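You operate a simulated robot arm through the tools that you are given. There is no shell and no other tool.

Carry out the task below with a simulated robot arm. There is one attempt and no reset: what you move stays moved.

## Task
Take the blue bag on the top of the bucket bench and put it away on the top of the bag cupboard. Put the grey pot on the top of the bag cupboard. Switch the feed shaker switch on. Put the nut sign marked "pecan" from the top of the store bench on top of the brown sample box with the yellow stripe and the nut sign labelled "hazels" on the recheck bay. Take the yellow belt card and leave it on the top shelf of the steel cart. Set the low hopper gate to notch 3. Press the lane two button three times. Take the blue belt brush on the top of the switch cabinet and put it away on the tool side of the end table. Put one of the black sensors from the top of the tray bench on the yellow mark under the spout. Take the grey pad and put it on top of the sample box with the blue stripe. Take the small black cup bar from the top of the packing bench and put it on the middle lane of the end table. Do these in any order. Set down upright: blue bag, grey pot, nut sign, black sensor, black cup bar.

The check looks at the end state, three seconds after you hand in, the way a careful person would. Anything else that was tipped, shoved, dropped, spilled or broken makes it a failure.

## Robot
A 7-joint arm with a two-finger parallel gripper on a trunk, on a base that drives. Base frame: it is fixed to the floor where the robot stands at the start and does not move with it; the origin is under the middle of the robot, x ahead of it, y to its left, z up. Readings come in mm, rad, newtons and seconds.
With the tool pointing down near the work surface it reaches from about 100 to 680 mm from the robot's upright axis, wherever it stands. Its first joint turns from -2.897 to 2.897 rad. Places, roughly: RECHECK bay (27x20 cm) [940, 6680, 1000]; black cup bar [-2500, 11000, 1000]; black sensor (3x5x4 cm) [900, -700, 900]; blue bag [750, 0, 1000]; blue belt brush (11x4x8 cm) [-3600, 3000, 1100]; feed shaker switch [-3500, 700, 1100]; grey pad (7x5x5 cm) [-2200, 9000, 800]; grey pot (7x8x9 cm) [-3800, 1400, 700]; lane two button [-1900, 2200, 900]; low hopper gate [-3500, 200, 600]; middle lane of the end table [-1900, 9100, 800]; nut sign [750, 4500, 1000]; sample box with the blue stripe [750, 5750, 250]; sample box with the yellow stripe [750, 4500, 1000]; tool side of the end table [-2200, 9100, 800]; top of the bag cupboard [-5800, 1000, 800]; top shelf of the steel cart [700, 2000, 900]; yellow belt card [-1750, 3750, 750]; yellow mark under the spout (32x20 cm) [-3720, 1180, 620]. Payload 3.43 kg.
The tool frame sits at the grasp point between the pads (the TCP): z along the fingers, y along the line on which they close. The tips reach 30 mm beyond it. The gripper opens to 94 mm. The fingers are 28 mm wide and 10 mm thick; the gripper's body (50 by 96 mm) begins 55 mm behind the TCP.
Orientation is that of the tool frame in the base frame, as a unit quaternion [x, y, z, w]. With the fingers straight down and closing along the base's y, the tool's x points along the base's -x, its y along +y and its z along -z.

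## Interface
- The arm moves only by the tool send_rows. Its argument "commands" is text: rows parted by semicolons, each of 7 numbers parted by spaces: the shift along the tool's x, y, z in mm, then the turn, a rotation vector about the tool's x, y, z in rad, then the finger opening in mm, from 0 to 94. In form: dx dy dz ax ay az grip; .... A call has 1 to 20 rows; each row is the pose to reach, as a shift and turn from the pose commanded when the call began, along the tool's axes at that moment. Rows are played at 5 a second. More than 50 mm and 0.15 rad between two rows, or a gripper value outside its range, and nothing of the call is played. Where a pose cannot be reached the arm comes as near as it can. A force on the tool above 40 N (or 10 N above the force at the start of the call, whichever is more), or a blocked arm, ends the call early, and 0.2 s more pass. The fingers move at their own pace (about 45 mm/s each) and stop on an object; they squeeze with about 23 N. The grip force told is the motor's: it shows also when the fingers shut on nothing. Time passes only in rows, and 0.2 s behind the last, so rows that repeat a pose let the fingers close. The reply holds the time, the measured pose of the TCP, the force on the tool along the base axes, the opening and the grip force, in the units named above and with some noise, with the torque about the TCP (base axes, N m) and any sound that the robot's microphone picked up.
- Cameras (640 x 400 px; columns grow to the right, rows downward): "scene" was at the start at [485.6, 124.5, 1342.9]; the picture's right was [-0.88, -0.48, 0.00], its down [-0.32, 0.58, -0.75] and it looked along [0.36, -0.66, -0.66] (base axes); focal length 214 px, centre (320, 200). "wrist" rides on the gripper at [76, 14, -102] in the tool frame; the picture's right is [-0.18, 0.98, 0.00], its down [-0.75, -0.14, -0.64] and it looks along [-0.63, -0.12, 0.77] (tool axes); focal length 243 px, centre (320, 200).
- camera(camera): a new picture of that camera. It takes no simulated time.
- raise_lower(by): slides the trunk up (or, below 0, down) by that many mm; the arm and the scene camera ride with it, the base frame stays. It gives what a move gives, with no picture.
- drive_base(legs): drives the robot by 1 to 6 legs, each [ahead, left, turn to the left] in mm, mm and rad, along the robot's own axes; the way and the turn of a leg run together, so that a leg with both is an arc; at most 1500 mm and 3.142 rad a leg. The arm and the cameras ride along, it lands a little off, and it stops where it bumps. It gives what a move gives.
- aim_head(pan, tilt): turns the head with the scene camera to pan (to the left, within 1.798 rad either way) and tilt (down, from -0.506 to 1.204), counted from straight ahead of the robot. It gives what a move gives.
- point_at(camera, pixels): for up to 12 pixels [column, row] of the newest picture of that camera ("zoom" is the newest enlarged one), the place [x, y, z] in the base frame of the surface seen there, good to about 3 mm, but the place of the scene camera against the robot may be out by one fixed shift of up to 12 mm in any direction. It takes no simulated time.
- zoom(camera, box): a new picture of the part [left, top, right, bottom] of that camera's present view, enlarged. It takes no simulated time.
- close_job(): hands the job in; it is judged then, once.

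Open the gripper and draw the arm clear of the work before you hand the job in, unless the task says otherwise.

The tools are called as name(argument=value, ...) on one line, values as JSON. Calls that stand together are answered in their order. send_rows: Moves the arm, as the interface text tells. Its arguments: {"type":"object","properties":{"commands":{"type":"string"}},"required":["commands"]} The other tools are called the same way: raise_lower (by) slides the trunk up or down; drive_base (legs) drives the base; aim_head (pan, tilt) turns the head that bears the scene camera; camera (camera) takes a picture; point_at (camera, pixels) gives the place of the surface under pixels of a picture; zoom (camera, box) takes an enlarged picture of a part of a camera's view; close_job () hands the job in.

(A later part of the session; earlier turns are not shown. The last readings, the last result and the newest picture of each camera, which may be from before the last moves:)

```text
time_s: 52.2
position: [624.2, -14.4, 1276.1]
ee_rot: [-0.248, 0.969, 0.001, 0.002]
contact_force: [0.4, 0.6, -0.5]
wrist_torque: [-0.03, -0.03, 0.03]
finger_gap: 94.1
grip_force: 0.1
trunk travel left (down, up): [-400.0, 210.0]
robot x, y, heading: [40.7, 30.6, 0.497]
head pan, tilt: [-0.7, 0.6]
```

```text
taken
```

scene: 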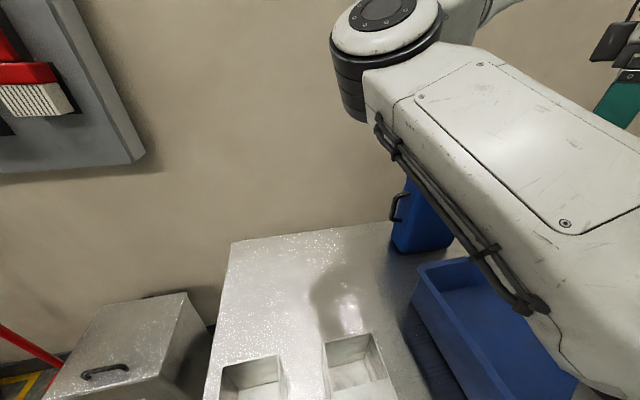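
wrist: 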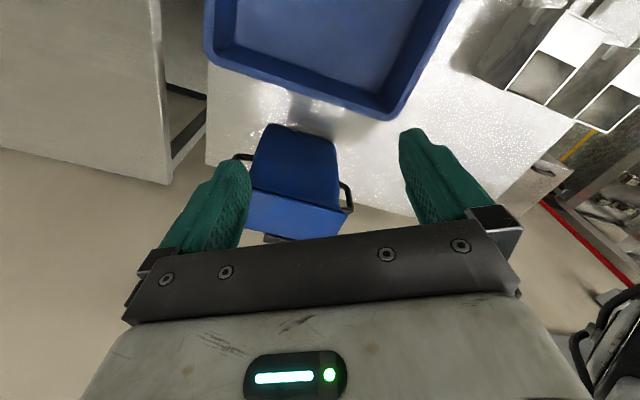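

The wrist camera now sees the whole bag at (295,190). I turn the tool so the fingers close along base x and move it to the bag's right side to look at it from there.

send_rows(commands="-16 -22 0 0 0 -0.134 94; -32 -45 0 0 0 -0.268 94; -48 -67 0 0 0 -0.402 94; -64 -90 0 0 0 -0.536 94; -80 -112 0 0 0 -0.67 94; -96 -135 0 0 0 -0.804 94; -112 -157 0 0 0 -0.938 94; -128 -180 0 0 0 -1.072 94")

camera(camera="wrist")

camera(camera="scene")

```text
time_s: 54.0
position: [823.6, -110.3, 1277.1]
ee_rot: [0.709, -0.705, 0.0, -0.003]
contact_force: [1.0, 0.2, -0.7]
wrist_torque: [-0.01, -0.01, 0.03]
finger_gap: 94.0
grip_force: 0.0
trunk travel left (down, up): [-400.0, 210.0]
robot x, y, heading: [39.8, 28.5, 0.495]
head pan, tilt: [-0.7, 0.6]
```

```text
taken
```

wrist: 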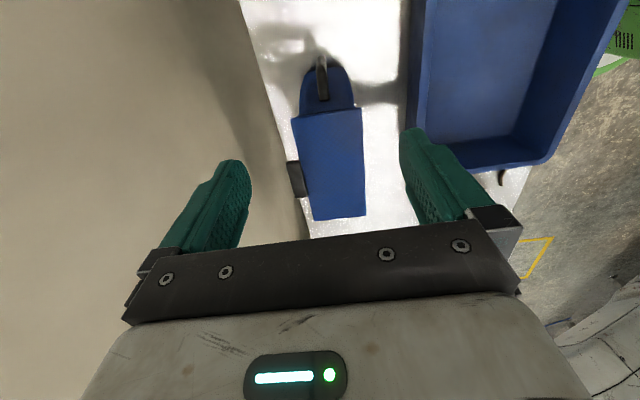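

```text
taken
```

scene: 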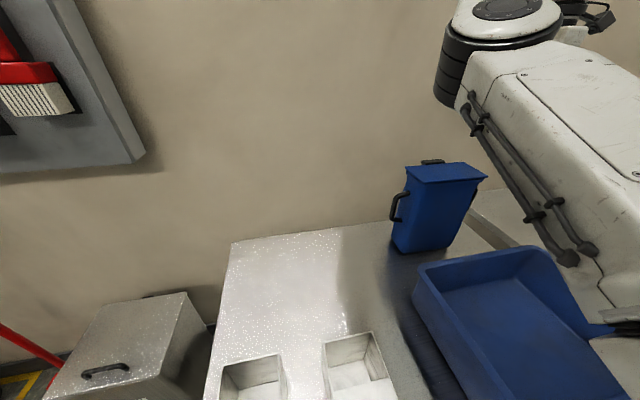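

The lid now spans from (293,117)–(361,108) to (313,218)–(366,215), with the dark back bar at (296,180). I measure these points.

point_at(camera="wrist", pixels=[[295, 121], [359, 112], [316, 215], [363, 212], [293, 168], [299, 194], [290, 190], [322, 95], [330, 165], [306, 165], [361, 160], [345, 85]])

zoom(camera="wrist", box=[240, 40, 440, 240])

```text
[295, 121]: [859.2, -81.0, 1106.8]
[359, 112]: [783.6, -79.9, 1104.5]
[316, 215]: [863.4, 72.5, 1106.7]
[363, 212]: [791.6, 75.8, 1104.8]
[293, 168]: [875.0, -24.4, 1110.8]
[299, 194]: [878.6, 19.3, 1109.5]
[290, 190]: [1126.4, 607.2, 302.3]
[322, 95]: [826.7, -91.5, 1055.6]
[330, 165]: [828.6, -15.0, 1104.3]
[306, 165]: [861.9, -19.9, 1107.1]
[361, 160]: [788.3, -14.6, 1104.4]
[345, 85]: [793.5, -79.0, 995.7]
```

```text
2.00 times, centred on (340, 140) of wrist
```

zoom: 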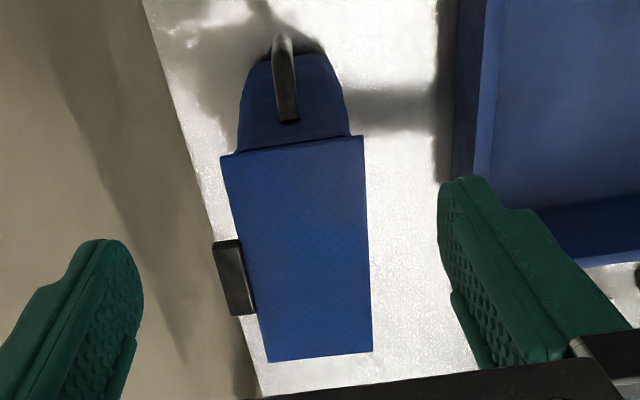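

The lid is about 74 mm deep (x 787–861 at z≈1105), with the bar at the back between y≈−30 and 24. I will grip the lid front-to-back beside the bar, at y≈42; first I hover at z≈1160 to check alignment.

send_rows(commands="-40 -1 15 0 0 0.02 94; -80 -2 45 0 0 0.04 94; -120 -3 85 0 0 0.04 94; -152 -3.5 117 0 0 0.04 94; -152 -3.5 117 0 0 0.04 94")

camera(camera="wrist")

camera(camera="scene")

```text
refused: row 3 steps farther than a row can; nothing moved
```

```text
taken
```

wrist: 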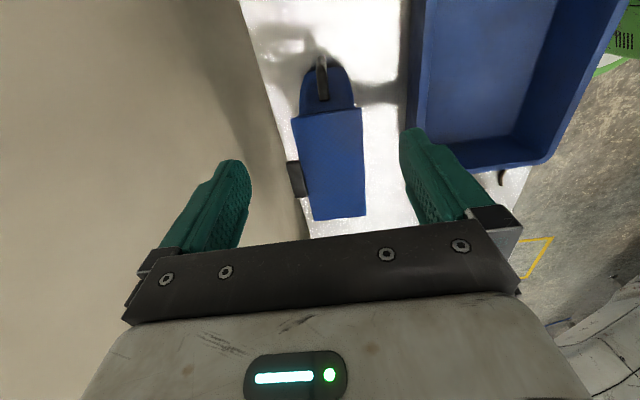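

```text
taken
```

scene: 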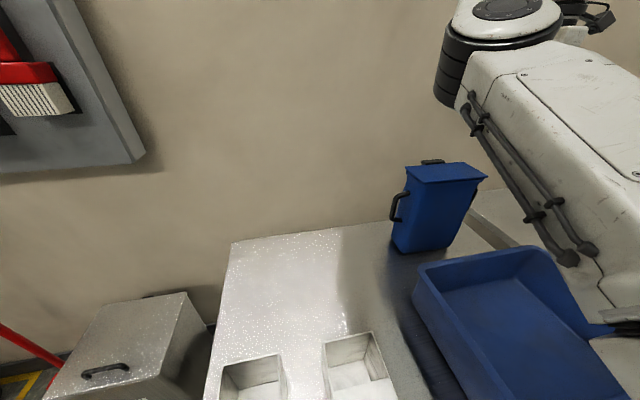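

A row was too long, so nothing moved; I send the same motion with smaller steps.

send_rows(commands="-32 -1 10 0 0 0.02 94; -64 -2 30 0 0 0.04 94; -96 -2.5 55 0 0 0.04 94; -126 -3 85 0 0 0.04 94; -152 -3.5 117 0 0 0.04 94; -152 -3.5 117 0 0 0.04 94")

camera(camera="wrist")

camera(camera="scene")

```text
time_s: 55.4
position: [827.6, 40.8, 1161.0]
ee_rot: [-0.693, 0.721, 0.0, 0.002]
contact_force: [0.2, 0.1, -0.4]
wrist_torque: [0.02, 0.01, 0.03]
finger_gap: 93.9
grip_force: 0.0
trunk travel left (down, up): [-400.0, 210.0]
robot x, y, heading: [41.2, 33.2, 0.498]
head pan, tilt: [-0.7, 0.6]
```

```text
taken
```

wrist: 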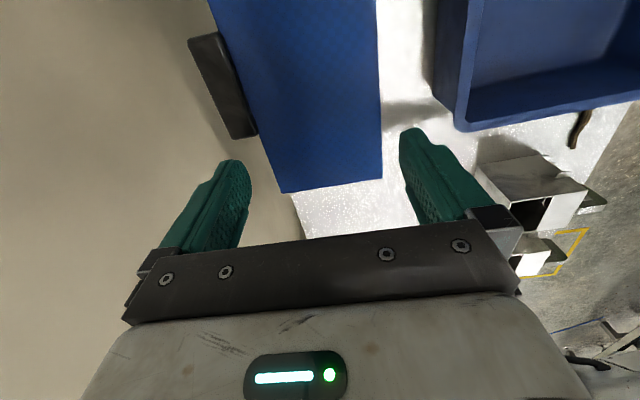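

```text
taken
```

scene: 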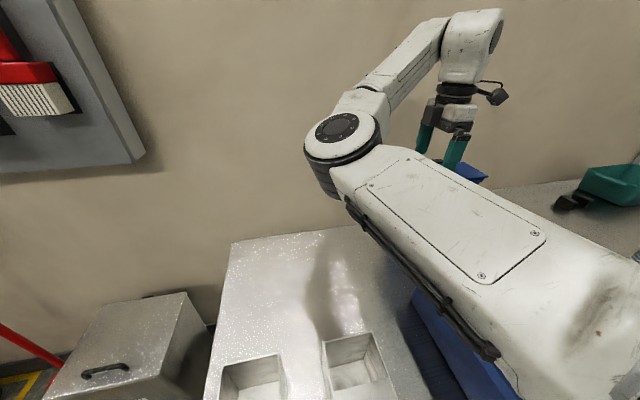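

From the closer view I measure the lid's end edge, sides and the back bar again.

point_at(camera="wrist", pixels=[[285, 188], [378, 176], [375, 60], [378, 120], [262, 140], [235, 60], [252, 134], [225, 110], [243, 132], [212, 40], [320, 180], [300, 100]])

```text
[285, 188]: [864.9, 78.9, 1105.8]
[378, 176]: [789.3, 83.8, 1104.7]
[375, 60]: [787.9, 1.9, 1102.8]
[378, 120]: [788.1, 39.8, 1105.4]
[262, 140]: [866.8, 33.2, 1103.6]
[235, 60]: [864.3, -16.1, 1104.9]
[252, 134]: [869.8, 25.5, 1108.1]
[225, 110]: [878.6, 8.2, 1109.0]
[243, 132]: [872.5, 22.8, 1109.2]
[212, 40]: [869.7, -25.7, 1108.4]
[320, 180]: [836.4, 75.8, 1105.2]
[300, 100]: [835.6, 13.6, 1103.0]
```

The lid is 788–866 at y≈40, centre x≈827, and the bar ends at y≈26. I shift to y≈45, descend with the fingers straddling the lid to z≈1085.

send_rows(commands="-4.2 0.8 20 0 0 -0.02 94; -4.2 0.8 40 0 0 -0.02 94; -4.2 0.8 55 0 0 -0.02 94; -4.2 0.8 66 0 0 -0.02 94; -4.2 0.8 76 0 0 -0.02 94; -4.2 0.8 76 0 0 -0.02 94")

camera(camera="wrist")

```text
time_s: 56.8
position: [826.0, 47.4, 1083.6]
ee_rot: [-0.701, 0.714, 0.0, 0.003]
contact_force: [0.1, 0.6, -0.6]
wrist_torque: [0.02, -0.03, 0.01]
finger_gap: 93.9
grip_force: 0.0
trunk travel left (down, up): [-400.0, 210.0]
robot x, y, heading: [43.6, 30.8, 0.496]
head pan, tilt: [-0.7, 0.6]
```

```text
taken
```

wrist: 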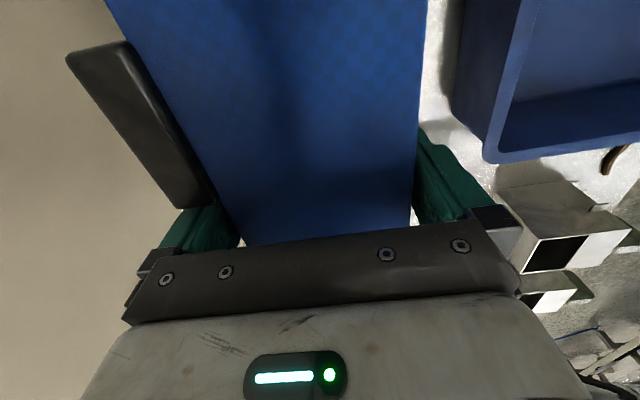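

No contact and the fingers straddle the lid beside the bar. I close the gripper.

send_rows(commands="0 0 0 0 0 0 70; 0 0 0 0 0 0 60; 0 0 0 0 0 0 50; 0 0 0 0 0 0 50")

camera(camera="wrist")

```text
time_s: 57.8
position: [826.2, 46.1, 1084.0]
ee_rot: [-0.701, 0.713, 0.001, 0.002]
contact_force: [2.3, 0.0, 0.1]
wrist_torque: [-0.13, -0.03, -0.1]
finger_gap: 88.6
grip_force: 23.0
trunk travel left (down, up): [-400.0, 210.0]
robot x, y, heading: [42.2, 29.2, 0.495]
head pan, tilt: [-0.7, 0.6]
```

```text
taken
```

wrist: 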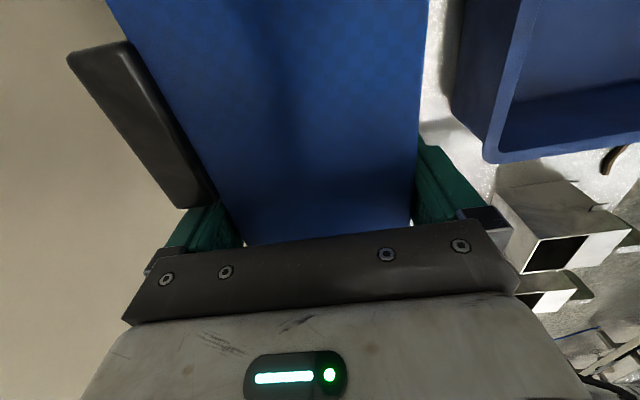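

The fingers stopped at 88.6 mm with full grip force. I try a small lift of 15 mm and look at the load and tilt.

send_rows(commands="0 0 -5 0 0 0 50; 0 0 -10 0 0 0 50; 0 0 -15 0 0 0 50; 0 0 -15 0 0 0 50")

camera(camera="wrist")

camera(camera="scene")

```text
time_s: 58.8
position: [826.9, 46.6, 1099.7]
ee_rot: [-0.701, 0.713, 0.0, 0.002]
contact_force: [0.3, 0.1, -10.6]
wrist_torque: [0.51, 0.0, 0.02]
finger_gap: 88.6
grip_force: 22.9
trunk travel left (down, up): [-400.0, 210.0]
robot x, y, heading: [40.4, 33.3, 0.5]
head pan, tilt: [-0.7, 0.6]
```

```text
taken
```

wrist: 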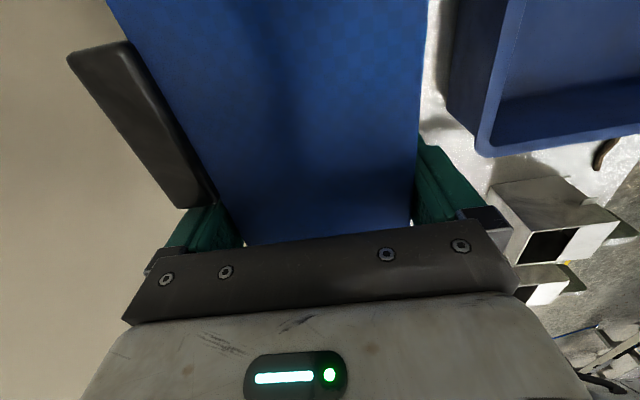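

```text
taken
```

scene: 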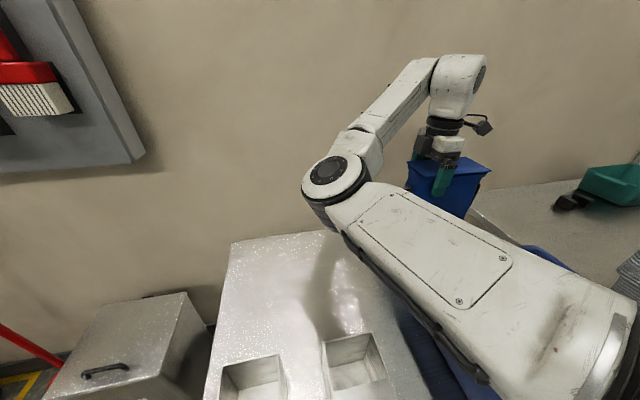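

The bag is lifted (−10.6 N) and hangs level. I lift it another 150 mm slowly so that it clears the blue tray.

send_rows(commands="0 0 -10 0 0 0 50; 0 0 -25 0 0 0 50; 0 0 -40 0 0 0 50; 0 0 -55 0 0 0 50; 0 0 -70 0 0 0 50; 0 0 -85 0 0 0 50; 0 0 -100 0 0 0 50; 0 0 -115 0 0 0 50; 0 0 -130 0 0 0 50; 0 0 -145 0 0 0 50; 0 0 -155 0 0 0 50; 0 0 -155 0 0 0 50")

camera(camera="scene")

camera(camera="wrist")

```text
time_s: 61.4
position: [827.4, 45.1, 1255.0]
ee_rot: [-0.702, 0.713, 0.001, 0.002]
contact_force: [-0.5, 0.0, -11.5]
wrist_torque: [0.49, -0.01, -0.03]
finger_gap: 88.3
grip_force: 22.6
trunk travel left (down, up): [-400.0, 210.0]
robot x, y, heading: [38.3, 30.3, 0.496]
head pan, tilt: [-0.7, 0.6]
```

```text
taken
```

scene: 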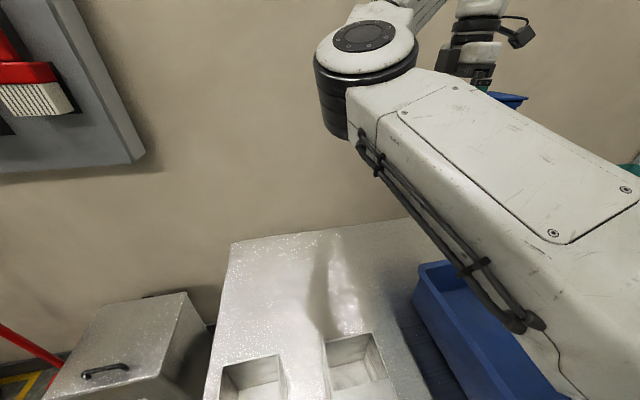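

```text
taken
```

wrist: 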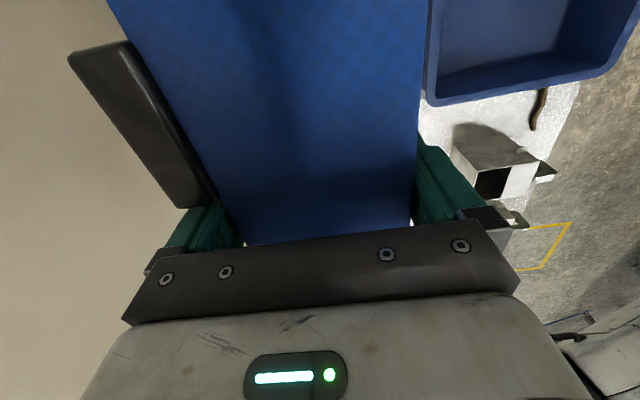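

The bag is at bottom height ≈1030, above the tray. I drive straight back from the bench (world −x) by about 800 mm.

drive_base(legs=[[-703, 381, 0]])

camera(camera="wrist")

```text
time_s: 65.7
position: [27.0, 42.9, 1254.3]
ee_rot: [-0.701, 0.713, 0.0, 0.002]
contact_force: [0.9, 0.3, -10.3]
wrist_torque: [0.53, -0.06, 0.0]
finger_gap: 88.7
grip_force: 23.3
trunk travel left (down, up): [-400.0, 210.0]
robot x, y, heading: [-755.1, 28.4, 0.499]
head pan, tilt: [-0.7, 0.6]
```

```text
taken
```

wrist: 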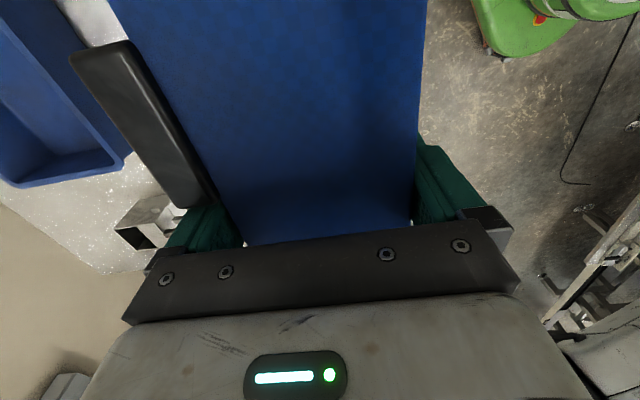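

Clear of the bench. I draw the bag in closer to the robot before turning.

send_rows(commands="4 12 0 0 0 0 50; 9 30 0 0 0 0 50; 14 48 0 0 0 0 50; 19 66 0 0 0 0 50; 24 84 0 0 0 0 50; 29 102 0 0 0 0 50; 34 118 0 0 0 0 50; 38 128 0 0 0 0 50; 38 128 0 0 0 0 50")

drive_base(legs=[[0, 0, 0.7]])

aim_head(pan=0.9, tilt=0.35)

camera(camera="scene")

aim_head(pan=1.79, tilt=0.35)

camera(camera="scene")

```text
time_s: 67.7
position: [-101.9, 7.7, 1254.1]
ee_rot: [-0.7, 0.714, 0.001, 0.002]
contact_force: [0.7, 0.2, -11.0]
wrist_torque: [0.48, -0.01, 0.01]
finger_gap: 88.3
grip_force: 23.0
trunk travel left (down, up): [-400.0, 210.0]
robot x, y, heading: [-759.1, 29.9, 0.496]
head pan, tilt: [-0.7, 0.6]
```

```text
time_s: 70.0
position: [-243.4, 437.3, 1254.0]
ee_rot: [0.903, -0.429, -0.002, -0.002]
contact_force: [-0.2, 0.2, -11.1]
wrist_torque: [0.35, 0.33, 0.0]
finger_gap: 88.5
grip_force: 22.8
trunk travel left (down, up): [-400.0, 210.0]
robot x, y, heading: [-759.6, 29.1, 1.197]
head pan, tilt: [-0.7, 0.6]
```

```text
time_s: 71.7
position: [-243.1, 437.9, 1253.2]
ee_rot: [0.903, -0.429, -0.002, -0.002]
contact_force: [-0.1, 0.5, -10.4]
wrist_torque: [0.43, 0.28, 0.02]
finger_gap: 88.5
grip_force: 23.0
trunk travel left (down, up): [-400.0, 210.0]
robot x, y, heading: [-759.5, 29.3, 1.201]
head pan, tilt: [0.901, 0.351]
```

```text
taken
```

scene: 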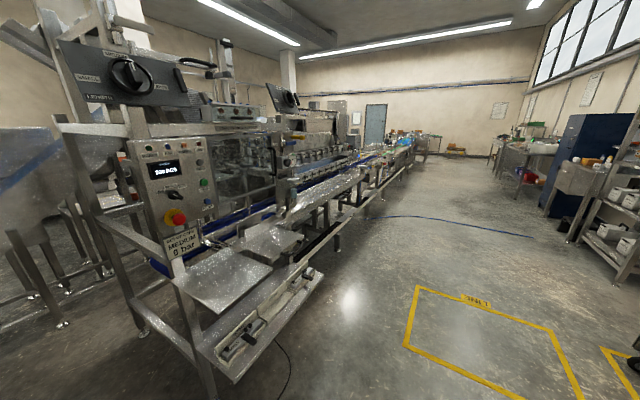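

```text
time_s: 72.9
position: [-243.4, 438.0, 1252.3]
ee_rot: [0.904, -0.428, -0.001, -0.002]
contact_force: [-0.6, -0.3, -9.6]
wrist_torque: [0.32, 0.29, -0.01]
finger_gap: 88.6
grip_force: 23.1
trunk travel left (down, up): [-400.0, 210.0]
robot x, y, heading: [-760.2, 27.5, 1.205]
head pan, tilt: [1.791, 0.351]
```

```text
taken
```

scene: 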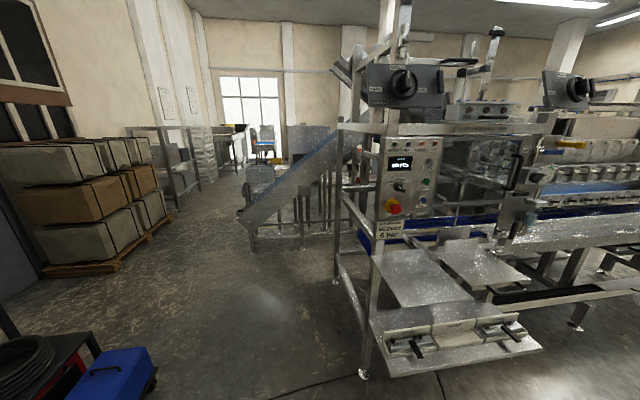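

The aisle towards −x runs between the boxes pallet on the left and the line with its incline conveyor. I measure obstacle positions.

point_at(camera="scene", pixels=[[363, 376], [100, 370], [155, 370], [170, 225], [200, 185], [255, 215], [265, 240], [305, 245], [335, 280], [230, 165], [60, 265], [300, 300]])

zoom(camera="scene", box=[120, 80, 400, 260])

```text
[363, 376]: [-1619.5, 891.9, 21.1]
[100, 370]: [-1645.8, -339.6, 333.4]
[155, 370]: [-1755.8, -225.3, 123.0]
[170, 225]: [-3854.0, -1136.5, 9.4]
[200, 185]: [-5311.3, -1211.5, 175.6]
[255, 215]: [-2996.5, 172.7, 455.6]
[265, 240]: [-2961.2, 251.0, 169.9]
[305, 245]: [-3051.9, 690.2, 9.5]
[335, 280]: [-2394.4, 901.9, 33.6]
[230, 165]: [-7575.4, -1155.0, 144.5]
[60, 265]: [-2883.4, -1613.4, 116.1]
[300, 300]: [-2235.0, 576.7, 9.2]
```

```text
2.22 times, centred on (260, 170) of scene
```

zoom: 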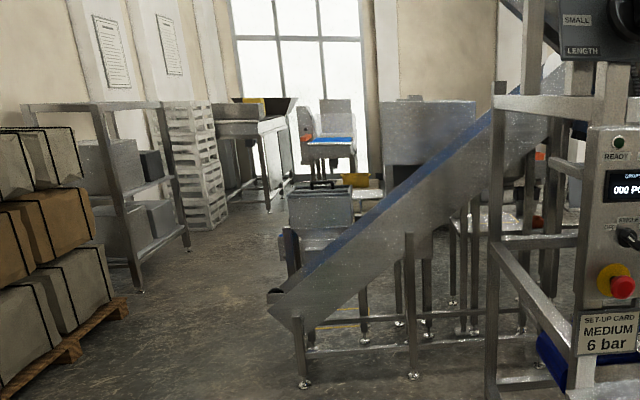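

I turn left to face −x (heading ≈3.1) and look along the aisle.

drive_base(legs=[[0, 0, 0.97], [0, 0, 0.97]])

aim_head(pan=0.0, tilt=0.4)

camera(camera="scene")

aim_head(pan=0.8, tilt=0.6)

camera(camera="scene")

```text
time_s: 78.2
position: [-1327.4, 360.5, 1252.8]
ee_rot: [0.862, 0.506, -0.002, 0.0]
contact_force: [-0.1, 0.6, -10.7]
wrist_torque: [-0.38, 0.24, 0.02]
finger_gap: 88.5
grip_force: 23.5
trunk travel left (down, up): [-400.0, 210.0]
robot x, y, heading: [-757.4, 29.7, -3.138]
head pan, tilt: [1.791, 0.351]
```

```text
time_s: 80.0
position: [-1327.3, 358.5, 1253.7]
ee_rot: [0.862, 0.507, -0.003, 0.0]
contact_force: [-0.5, 0.6, -10.5]
wrist_torque: [-0.41, 0.2, -0.01]
finger_gap: 88.6
grip_force: 22.8
trunk travel left (down, up): [-400.0, 210.0]
robot x, y, heading: [-760.3, 30.6, -3.136]
head pan, tilt: [0.0, 0.4]
```

```text
taken
```

scene: 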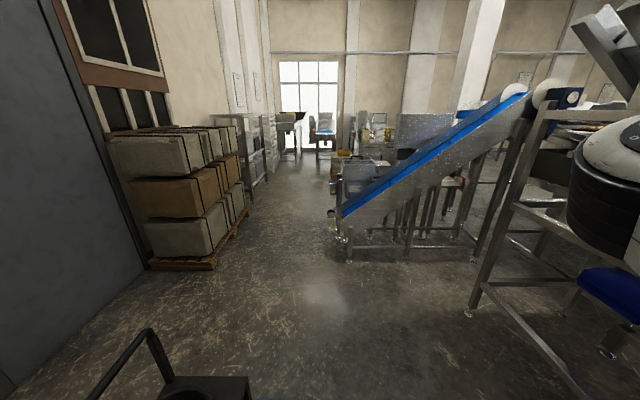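

```text
time_s: 81.1
position: [-1327.4, 358.8, 1253.5]
ee_rot: [0.862, 0.506, -0.002, 0.0]
contact_force: [0.3, -0.1, -11.6]
wrist_torque: [-0.42, 0.22, 0.0]
finger_gap: 88.6
grip_force: 22.9
trunk travel left (down, up): [-400.0, 210.0]
robot x, y, heading: [-760.2, 27.8, -3.136]
head pan, tilt: [0.799, 0.6]
```

```text
taken
```

scene: 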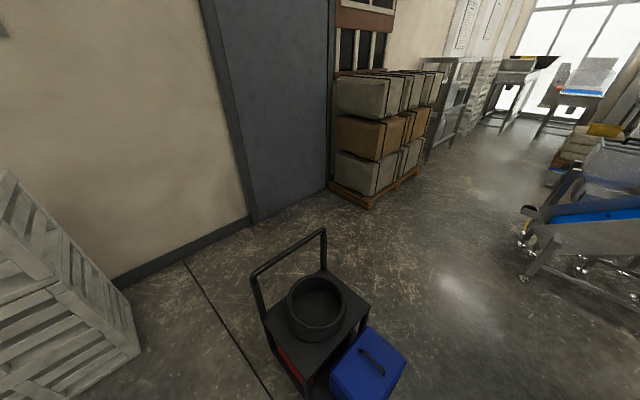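

point_at(camera="scene", pixels=[[335, 375], [405, 352], [370, 328], [365, 300], [323, 232], [258, 280], [375, 395], [375, 205], [420, 165], [525, 280], [527, 210], [480, 125]])

aim_head(pan=-0.1, tilt=0.3)

camera(camera="scene")

point_at(camera="scene", pixels=[[370, 230], [350, 175], [365, 195], [420, 235], [480, 210], [540, 80], [555, 250], [310, 140], [330, 160], [470, 260], [430, 170], [290, 150]])

zoom(camera="scene", box=[240, 60, 560, 260])

```text
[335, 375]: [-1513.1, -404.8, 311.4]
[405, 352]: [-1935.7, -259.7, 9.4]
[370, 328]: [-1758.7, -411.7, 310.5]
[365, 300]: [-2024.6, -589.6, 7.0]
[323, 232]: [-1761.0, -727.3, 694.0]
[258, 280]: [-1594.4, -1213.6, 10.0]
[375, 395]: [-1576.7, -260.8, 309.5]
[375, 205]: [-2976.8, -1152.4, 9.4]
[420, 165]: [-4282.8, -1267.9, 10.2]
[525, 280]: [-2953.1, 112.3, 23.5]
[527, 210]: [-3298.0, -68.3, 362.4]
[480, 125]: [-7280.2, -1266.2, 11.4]
```

```text
time_s: 82.3
position: [-1327.8, 359.0, 1253.3]
ee_rot: [0.863, 0.506, -0.002, 0.0]
contact_force: [-0.1, 1.4, -10.4]
wrist_torque: [-0.39, 0.2, 0.02]
finger_gap: 88.4
grip_force: 23.3
trunk travel left (down, up): [-400.0, 210.0]
robot x, y, heading: [-758.2, 32.0, -3.134]
head pan, tilt: [-0.099, 0.3]
```

```text
taken
```

scene: 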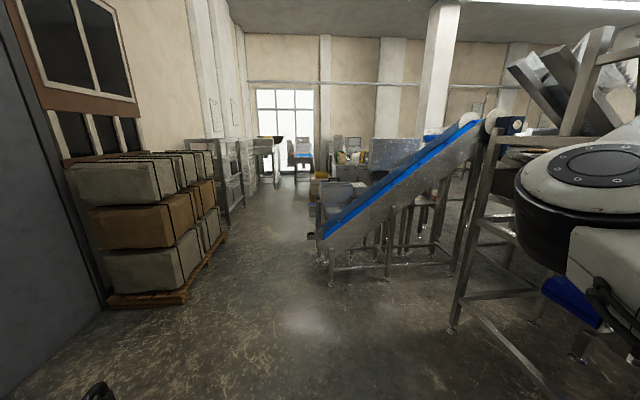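

```text
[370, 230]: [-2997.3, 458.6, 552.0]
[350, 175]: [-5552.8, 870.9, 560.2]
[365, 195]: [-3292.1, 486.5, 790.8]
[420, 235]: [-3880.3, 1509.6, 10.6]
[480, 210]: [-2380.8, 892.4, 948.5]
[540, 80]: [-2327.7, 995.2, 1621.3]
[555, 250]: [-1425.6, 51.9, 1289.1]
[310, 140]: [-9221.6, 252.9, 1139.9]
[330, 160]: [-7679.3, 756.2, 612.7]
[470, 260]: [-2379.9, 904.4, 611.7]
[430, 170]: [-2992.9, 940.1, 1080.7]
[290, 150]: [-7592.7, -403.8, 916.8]
```

```text
2.00 times, centred on (400, 160) of scene
```

zoom: 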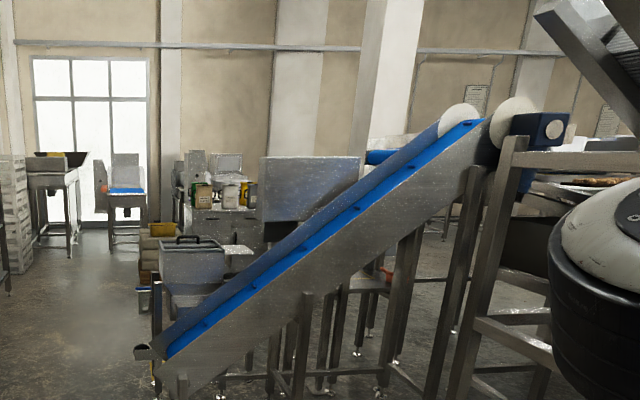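

I follow the aisle: past the tool cart at y≈110, then over to y≈−500 to pass the incline conveyor's foot at (−2953,112).

drive_base(legs=[[740, -80, 0], [650, 0, 0], [350, 610, 0]])

camera(camera="scene")

aim_head(pan=-0.8, tilt=0.4)

camera(camera="scene")

```text
time_s: 93.1
position: [-3068.9, -184.8, 1253.2]
ee_rot: [0.861, 0.508, -0.001, 0.0]
contact_force: [1.2, 0.1, -10.9]
wrist_torque: [-0.41, 0.22, -0.03]
finger_gap: 88.6
grip_force: 23.3
trunk travel left (down, up): [-400.0, 210.0]
robot x, y, heading: [-2497.3, -513.0, -3.134]
head pan, tilt: [-0.099, 0.3]
```

```text
taken
```

scene: 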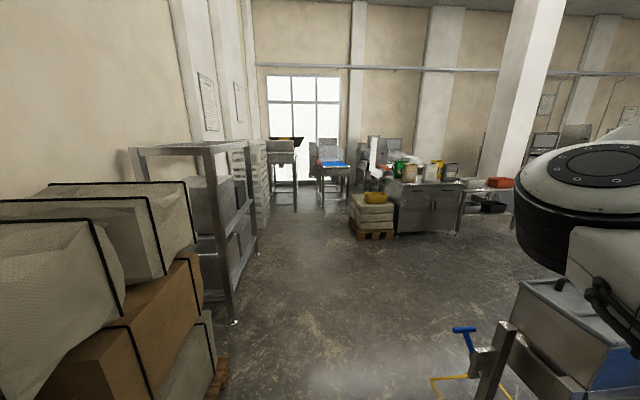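

```text
time_s: 94.1
position: [-3068.5, -183.2, 1254.0]
ee_rot: [0.862, 0.507, -0.002, 0.0]
contact_force: [-0.9, -0.5, -10.1]
wrist_torque: [-0.43, 0.22, 0.0]
finger_gap: 88.5
grip_force: 22.8
trunk travel left (down, up): [-400.0, 210.0]
robot x, y, heading: [-2499.7, -512.0, -3.132]
head pan, tilt: [-0.799, 0.4]
```

```text
taken
```

scene: 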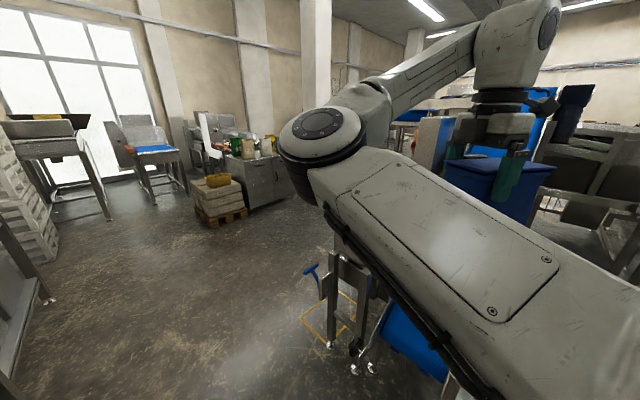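

The cabinet at (430,205) with jars on top may be the bag cupboard; I zoom in on that and measure.

aim_head(pan=-0.3, tilt=0.3)

zoom(camera="scene", box=[240, 110, 480, 260])

camera(camera="scene")

```text
time_s: 95.1
position: [-3068.5, -184.4, 1252.8]
ee_rot: [0.862, 0.507, -0.002, 0.0]
contact_force: [-0.3, 0.2, -10.9]
wrist_torque: [-0.39, 0.22, -0.02]
finger_gap: 88.6
grip_force: 23.2
trunk travel left (down, up): [-400.0, 210.0]
robot x, y, heading: [-2499.0, -510.3, -3.134]
head pan, tilt: [-0.3, 0.3]
```

```text
2.67 times, centred on (360, 185) of scene
```

zoom: 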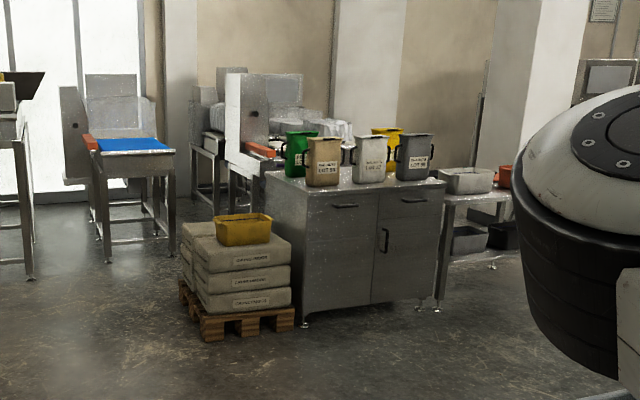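

```text
taken
```

scene: 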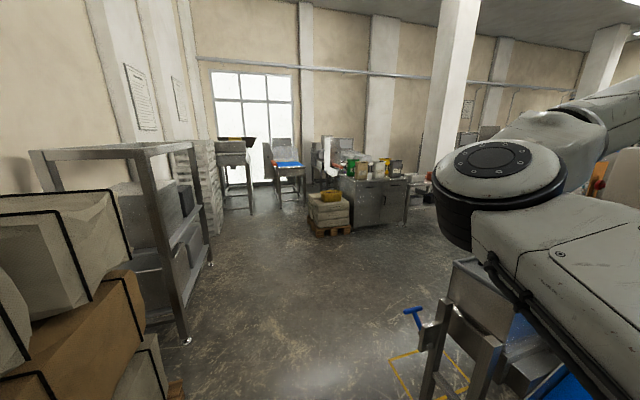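

The cupboard's top holds several lidded bins/bags with LOT labels; there seems to be free room at its left and front. I drive 1500 mm further along the aisle to get nearer.

drive_base(legs=[[1500, 0, 0]])

aim_head(pan=-0.5, tilt=0.4)

camera(camera="scene")

zoom(camera="scene", box=[160, 80, 480, 280])

```text
time_s: 102.5
position: [-4563.1, -199.7, 1252.7]
ee_rot: [0.861, 0.508, -0.002, 0.0]
contact_force: [0.5, 0.0, -10.5]
wrist_torque: [-0.42, 0.22, 0.0]
finger_gap: 88.6
grip_force: 22.4
trunk travel left (down, up): [-400.0, 210.0]
robot x, y, heading: [-3993.1, -524.9, -3.129]
head pan, tilt: [-0.3, 0.3]
```

```text
time_s: 103.2
position: [-4562.7, -200.4, 1252.7]
ee_rot: [0.861, 0.508, -0.003, 0.0]
contact_force: [-0.4, -0.4, -9.9]
wrist_torque: [-0.39, 0.19, -0.03]
finger_gap: 88.3
grip_force: 23.0
trunk travel left (down, up): [-400.0, 210.0]
robot x, y, heading: [-3990.0, -524.8, -3.135]
head pan, tilt: [-0.499, 0.4]
```

```text
taken
```

scene: 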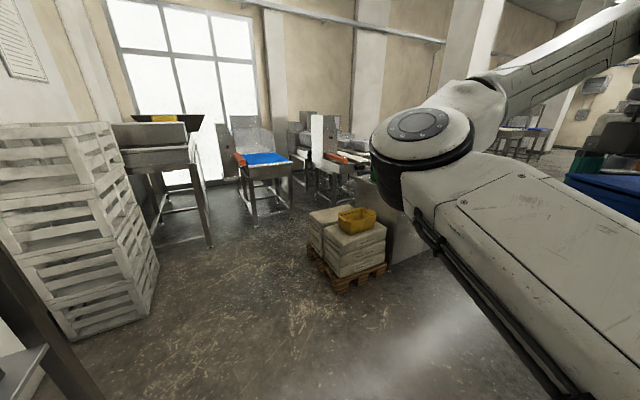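

```text
2.00 times, centred on (320, 180) of scene
```

zoom: 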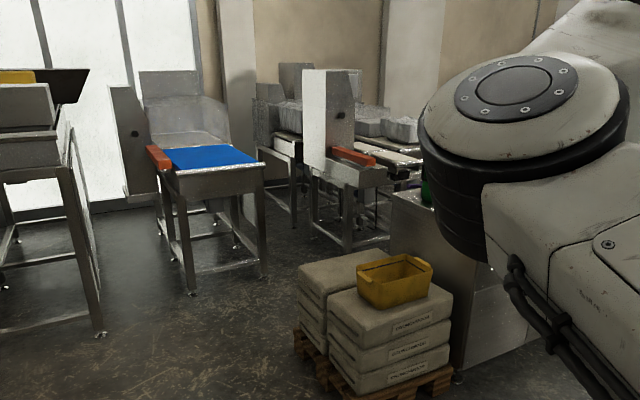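

point_at(camera="scene", pixels=[[308, 250], [340, 290], [385, 272], [310, 215], [350, 225], [390, 245], [320, 190], [245, 215], [270, 222], [155, 270], [75, 335], [385, 195]])

drive_base(legs=[[0, 0, -0.6]])

aim_head(pan=-0.1, tilt=0.4)

camera(camera="scene")

```text
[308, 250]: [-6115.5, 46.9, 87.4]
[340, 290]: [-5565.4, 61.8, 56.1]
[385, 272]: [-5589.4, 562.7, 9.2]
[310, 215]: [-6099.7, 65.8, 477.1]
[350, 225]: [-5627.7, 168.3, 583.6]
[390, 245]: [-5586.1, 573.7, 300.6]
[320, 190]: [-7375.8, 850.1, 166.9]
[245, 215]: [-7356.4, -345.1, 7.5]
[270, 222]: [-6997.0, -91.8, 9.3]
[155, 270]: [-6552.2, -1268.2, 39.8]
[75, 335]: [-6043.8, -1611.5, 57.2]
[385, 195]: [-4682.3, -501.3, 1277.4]
```

```text
time_s: 105.2
position: [-4281.8, 63.6, 1252.6]
ee_rot: [0.972, 0.235, -0.002, 0.0]
contact_force: [0.1, 0.9, -9.9]
wrist_torque: [-0.19, 0.4, 0.02]
finger_gap: 88.4
grip_force: 23.0
trunk travel left (down, up): [-400.0, 210.0]
robot x, y, heading: [-3990.5, -523.3, 2.556]
head pan, tilt: [-0.499, 0.4]
```

```text
time_s: 106.1
position: [-4281.2, 63.8, 1253.7]
ee_rot: [0.972, 0.235, -0.002, 0.0]
contact_force: [0.0, 0.2, -11.0]
wrist_torque: [-0.23, 0.4, 0.0]
finger_gap: 88.6
grip_force: 22.3
trunk travel left (down, up): [-400.0, 210.0]
robot x, y, heading: [-3994.7, -527.2, 2.561]
head pan, tilt: [-0.099, 0.4]
```

```text
taken
```

scene: 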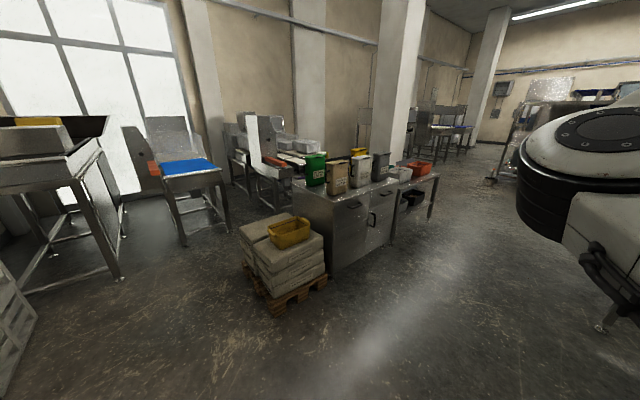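

The cupboard is now in clear view at (350,220). I zoom and measure its top edges and the bins on it.

point_at(camera="scene", pixels=[[296, 184], [333, 198], [395, 178], [330, 275], [385, 240], [300, 192], [345, 193], [370, 183], [315, 188], [337, 190], [358, 180], [380, 175]])

zoom(camera="scene", box=[280, 130, 440, 230])

```text
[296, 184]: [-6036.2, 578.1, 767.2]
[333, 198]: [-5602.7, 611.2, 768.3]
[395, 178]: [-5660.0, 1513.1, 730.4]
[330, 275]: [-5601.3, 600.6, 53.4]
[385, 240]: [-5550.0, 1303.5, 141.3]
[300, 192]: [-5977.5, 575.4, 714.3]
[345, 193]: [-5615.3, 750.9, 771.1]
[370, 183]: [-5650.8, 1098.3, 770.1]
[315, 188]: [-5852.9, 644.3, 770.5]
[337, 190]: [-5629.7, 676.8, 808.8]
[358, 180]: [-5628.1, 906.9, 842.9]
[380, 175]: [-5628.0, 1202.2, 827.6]
```

```text
4.00 times, centred on (360, 180) of scene
```

zoom: 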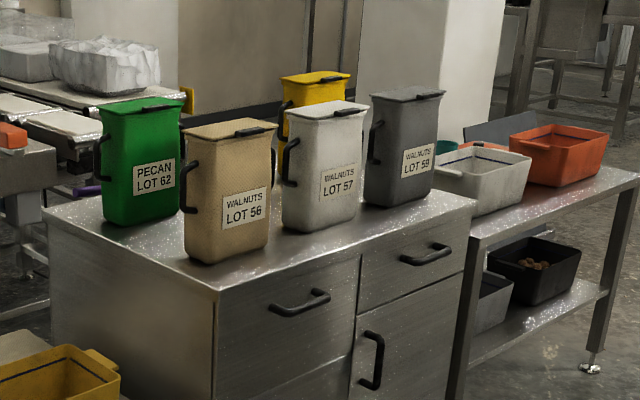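

I drive nearer to the cupboard (to about (−4700,250)) and raise the trunk to look down on its top.

drive_base(legs=[[1016, -260, 0]])

raise_lower(by=200)

aim_head(pan=-0.1, tilt=0.75)

camera(camera="scene")

```text
time_s: 111.5
position: [-4981.2, 838.4, 1252.9]
ee_rot: [0.972, 0.233, -0.004, 0.0]
contact_force: [0.3, -0.4, -11.0]
wrist_torque: [-0.2, 0.39, 0.01]
finger_gap: 88.6
grip_force: 23.1
trunk travel left (down, up): [-400.0, 210.0]
robot x, y, heading: [-4693.8, 249.6, 2.556]
head pan, tilt: [-0.099, 0.4]
```

```text
time_s: 113.6
position: [-4981.1, 838.8, 1454.1]
ee_rot: [0.972, 0.233, -0.003, 0.0]
contact_force: [-0.1, -0.3, -11.1]
wrist_torque: [-0.17, 0.43, 0.0]
finger_gap: 88.6
grip_force: 22.8
trunk travel left (down, up): [-600.0, 10.0]
robot x, y, heading: [-4695.2, 245.7, 2.557]
head pan, tilt: [-0.099, 0.4]
```

```text
time_s: 114.5
position: [-4981.9, 838.7, 1452.1]
ee_rot: [0.972, 0.234, -0.003, 0.0]
contact_force: [0.2, 0.0, -10.9]
wrist_torque: [-0.21, 0.39, 0.0]
finger_gap: 88.2
grip_force: 22.7
trunk travel left (down, up): [-600.0, 10.0]
robot x, y, heading: [-4694.2, 248.9, 2.556]
head pan, tilt: [-0.099, 0.75]
```

```text
taken
```

scene: 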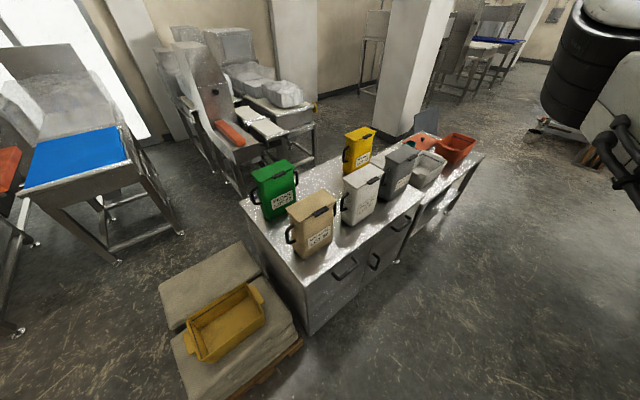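

zoom(camera="scene", box=[230, 110, 470, 290])

point_at(camera="scene", pixels=[[240, 203], [305, 285], [425, 202], [355, 155], [300, 258], [328, 245], [350, 225], [375, 210], [388, 202], [412, 190], [265, 215], [325, 195]])

```text
2.22 times, centred on (350, 200) of scene
```

zoom: 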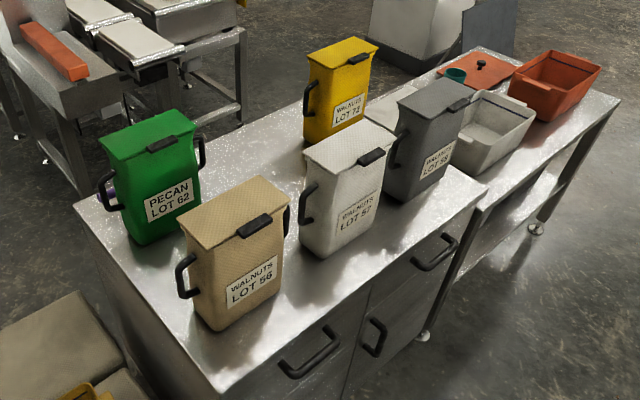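

```text
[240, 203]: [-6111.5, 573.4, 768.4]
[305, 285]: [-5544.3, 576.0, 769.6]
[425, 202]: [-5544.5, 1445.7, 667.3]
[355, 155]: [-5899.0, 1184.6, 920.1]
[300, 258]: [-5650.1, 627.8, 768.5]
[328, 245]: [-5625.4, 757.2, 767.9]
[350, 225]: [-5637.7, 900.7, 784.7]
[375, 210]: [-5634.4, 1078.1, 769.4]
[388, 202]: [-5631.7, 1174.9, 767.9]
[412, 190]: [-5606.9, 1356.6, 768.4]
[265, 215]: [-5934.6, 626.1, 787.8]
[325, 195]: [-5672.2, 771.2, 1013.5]
```

The top runs x −5544…−6111, y 576…≈1420. A free slot seems to be in the back row between the green and yellow bags; I measure the neighbours from the zoomed picture.

point_at(camera="zoom", pixels=[[203, 150], [195, 112], [108, 150], [305, 92], [312, 52], [377, 45], [303, 148], [392, 130], [350, 118], [484, 192], [470, 90], [250, 150]])

point_at(camera="zoom", pixels=[[280, 195], [288, 215], [182, 210], [395, 92], [398, 150], [474, 85], [440, 115], [475, 150], [220, 130], [260, 110], [240, 125], [460, 185]])

```text
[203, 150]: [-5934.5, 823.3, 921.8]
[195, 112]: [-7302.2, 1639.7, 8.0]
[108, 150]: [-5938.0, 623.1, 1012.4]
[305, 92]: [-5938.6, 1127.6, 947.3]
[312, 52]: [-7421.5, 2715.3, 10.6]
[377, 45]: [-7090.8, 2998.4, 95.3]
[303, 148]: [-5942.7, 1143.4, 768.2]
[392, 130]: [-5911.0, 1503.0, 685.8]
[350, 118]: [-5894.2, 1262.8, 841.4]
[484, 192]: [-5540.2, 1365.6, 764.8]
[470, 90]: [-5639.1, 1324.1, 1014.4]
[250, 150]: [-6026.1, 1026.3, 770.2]
```

```text
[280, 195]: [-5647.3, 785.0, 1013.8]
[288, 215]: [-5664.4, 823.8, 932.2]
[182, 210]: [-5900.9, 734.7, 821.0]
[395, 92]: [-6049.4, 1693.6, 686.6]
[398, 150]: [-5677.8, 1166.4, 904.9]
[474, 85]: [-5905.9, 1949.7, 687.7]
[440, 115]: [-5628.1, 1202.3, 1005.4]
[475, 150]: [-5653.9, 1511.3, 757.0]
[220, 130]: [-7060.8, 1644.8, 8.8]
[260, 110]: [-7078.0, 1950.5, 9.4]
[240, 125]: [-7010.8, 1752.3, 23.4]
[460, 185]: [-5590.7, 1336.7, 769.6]
```

The free back slot is centred near (−5938, 975), between the green bag's handle (y≈823) and the yellow bag's (y≈1127). I turn to face −x first.

drive_base(legs=[[0, 0, 0.585]])

send_rows(commands="0 0 0 0 0 -0.08 50; 0 0 0 0 0 -0.18 50; 0 0 0 0 0 -0.28 50; 0 0 0 0 0 -0.38 50; 0 0 0 0 0 -0.46 50; 0 0 0 0 0 -0.515 50; 0 0 0 0 0 -0.515 50")

```text
time_s: 116.5
position: [-5259.0, 580.8, 1452.4]
ee_rot: [0.863, 0.505, -0.003, 0.001]
contact_force: [-0.3, -0.1, -9.9]
wrist_torque: [-0.42, 0.2, 0.01]
finger_gap: 88.4
grip_force: 22.9
trunk travel left (down, up): [-600.0, 10.0]
robot x, y, heading: [-4691.2, 250.4, -3.142]
head pan, tilt: [-0.099, 0.75]
```

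```text
time_s: 118.1
position: [-5343.0, 578.8, 1449.3]
ee_rot: [0.708, 0.706, 0.005, 0.006]
contact_force: [-0.2, 0.2, -9.6]
wrist_torque: [-0.43, 0.02, 0.01]
finger_gap: 88.6
grip_force: 23.1
out of reach, approached as far as the arm can: row 4, 5, 6, 7
trunk travel left (down, up): [-600.0, 10.0]
robot x, y, heading: [-4695.7, 245.8, -3.138]
head pan, tilt: [-0.099, 0.75]
```

The tool turned but the arm had to reach out a bit. I now extend to the intended offset (about 700 ahead, 370 right of the robot).

send_rows(commands="9 -90 0 0 0 0 50; 18 -105 0 0 0 0 50; 27 -120 0 0 0 0 50; 36 -134 0 0 0 0 50; 36 -134 0 0 0 0 50")

```text
refused: row 1 steps farther than a row can; nothing moved
```

send_rows(commands="9 -40 0 0 0 0 50; 18 -75 0 0 0 0 50; 27 -105 0 0 0 0 50; 36 -134 0 0 0 0 50; 36 -134 0 0 0 0 50")

camera(camera="wrist")

```text
time_s: 119.3
position: [-5476.6, 612.9, 1455.2]
ee_rot: [0.707, 0.708, -0.002, 0.0]
contact_force: [0.0, -0.5, -11.2]
wrist_torque: [-0.45, 0.0, 0.0]
finger_gap: 88.5
grip_force: 22.9
trunk travel left (down, up): [-600.0, 10.0]
robot x, y, heading: [-4690.3, 249.1, -3.14]
head pan, tilt: [-0.099, 0.75]
```

```text
taken
```

wrist: 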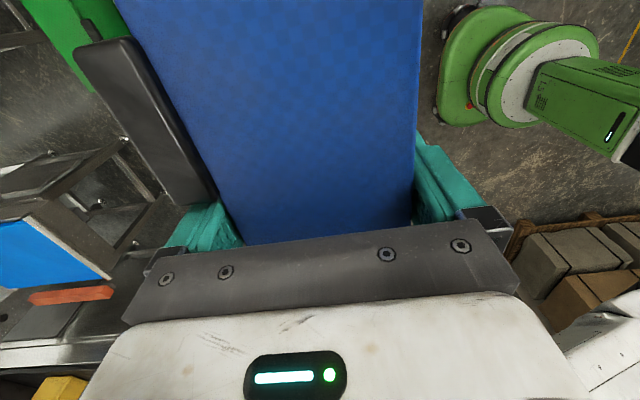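

The bag is now about 786 mm ahead and 364 mm right of the robot. I drive to about (−5152,563) so that the bag comes over the free slot.

drive_base(legs=[[462, -314, 0]])

camera(camera="wrist")

aim_head(pan=-0.5, tilt=0.8)

camera(camera="scene")

```text
time_s: 122.5
position: [-5942.7, 929.6, 1456.8]
ee_rot: [0.706, 0.708, -0.003, 0.0]
contact_force: [0.2, -1.1, -11.0]
wrist_torque: [-0.46, 0.01, -0.01]
finger_gap: 88.2
grip_force: 23.1
trunk travel left (down, up): [-600.0, 10.0]
robot x, y, heading: [-5157.5, 564.6, -3.142]
head pan, tilt: [-0.099, 0.75]
```

```text
taken
```

wrist: 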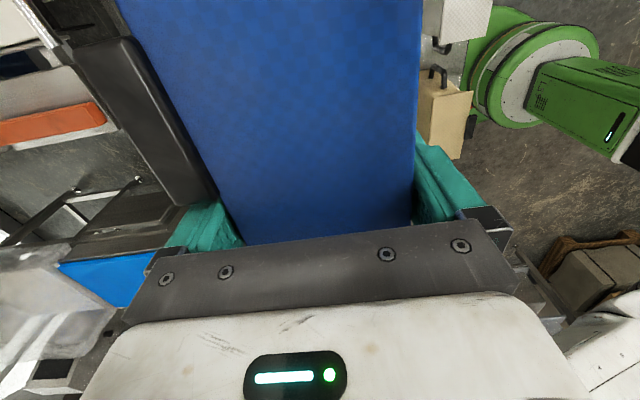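

```text
time_s: 123.4
position: [-5942.1, 929.5, 1455.8]
ee_rot: [0.706, 0.708, -0.002, 0.0]
contact_force: [-1.0, 0.0, -10.9]
wrist_torque: [-0.46, 0.0, 0.01]
finger_gap: 88.3
grip_force: 23.4
trunk travel left (down, up): [-600.0, 10.0]
robot x, y, heading: [-5158.4, 565.1, -3.142]
head pan, tilt: [-0.499, 0.799]
```

```text
taken
```

scene: 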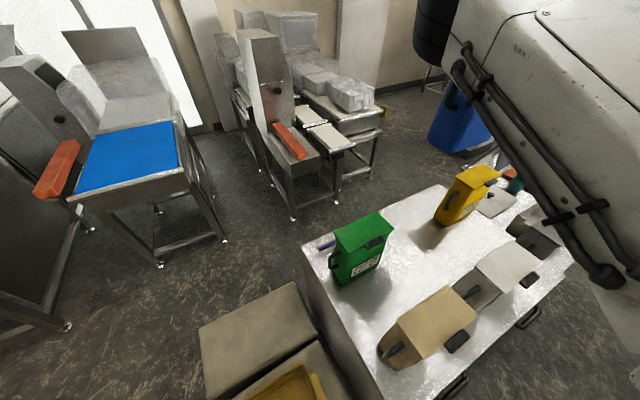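

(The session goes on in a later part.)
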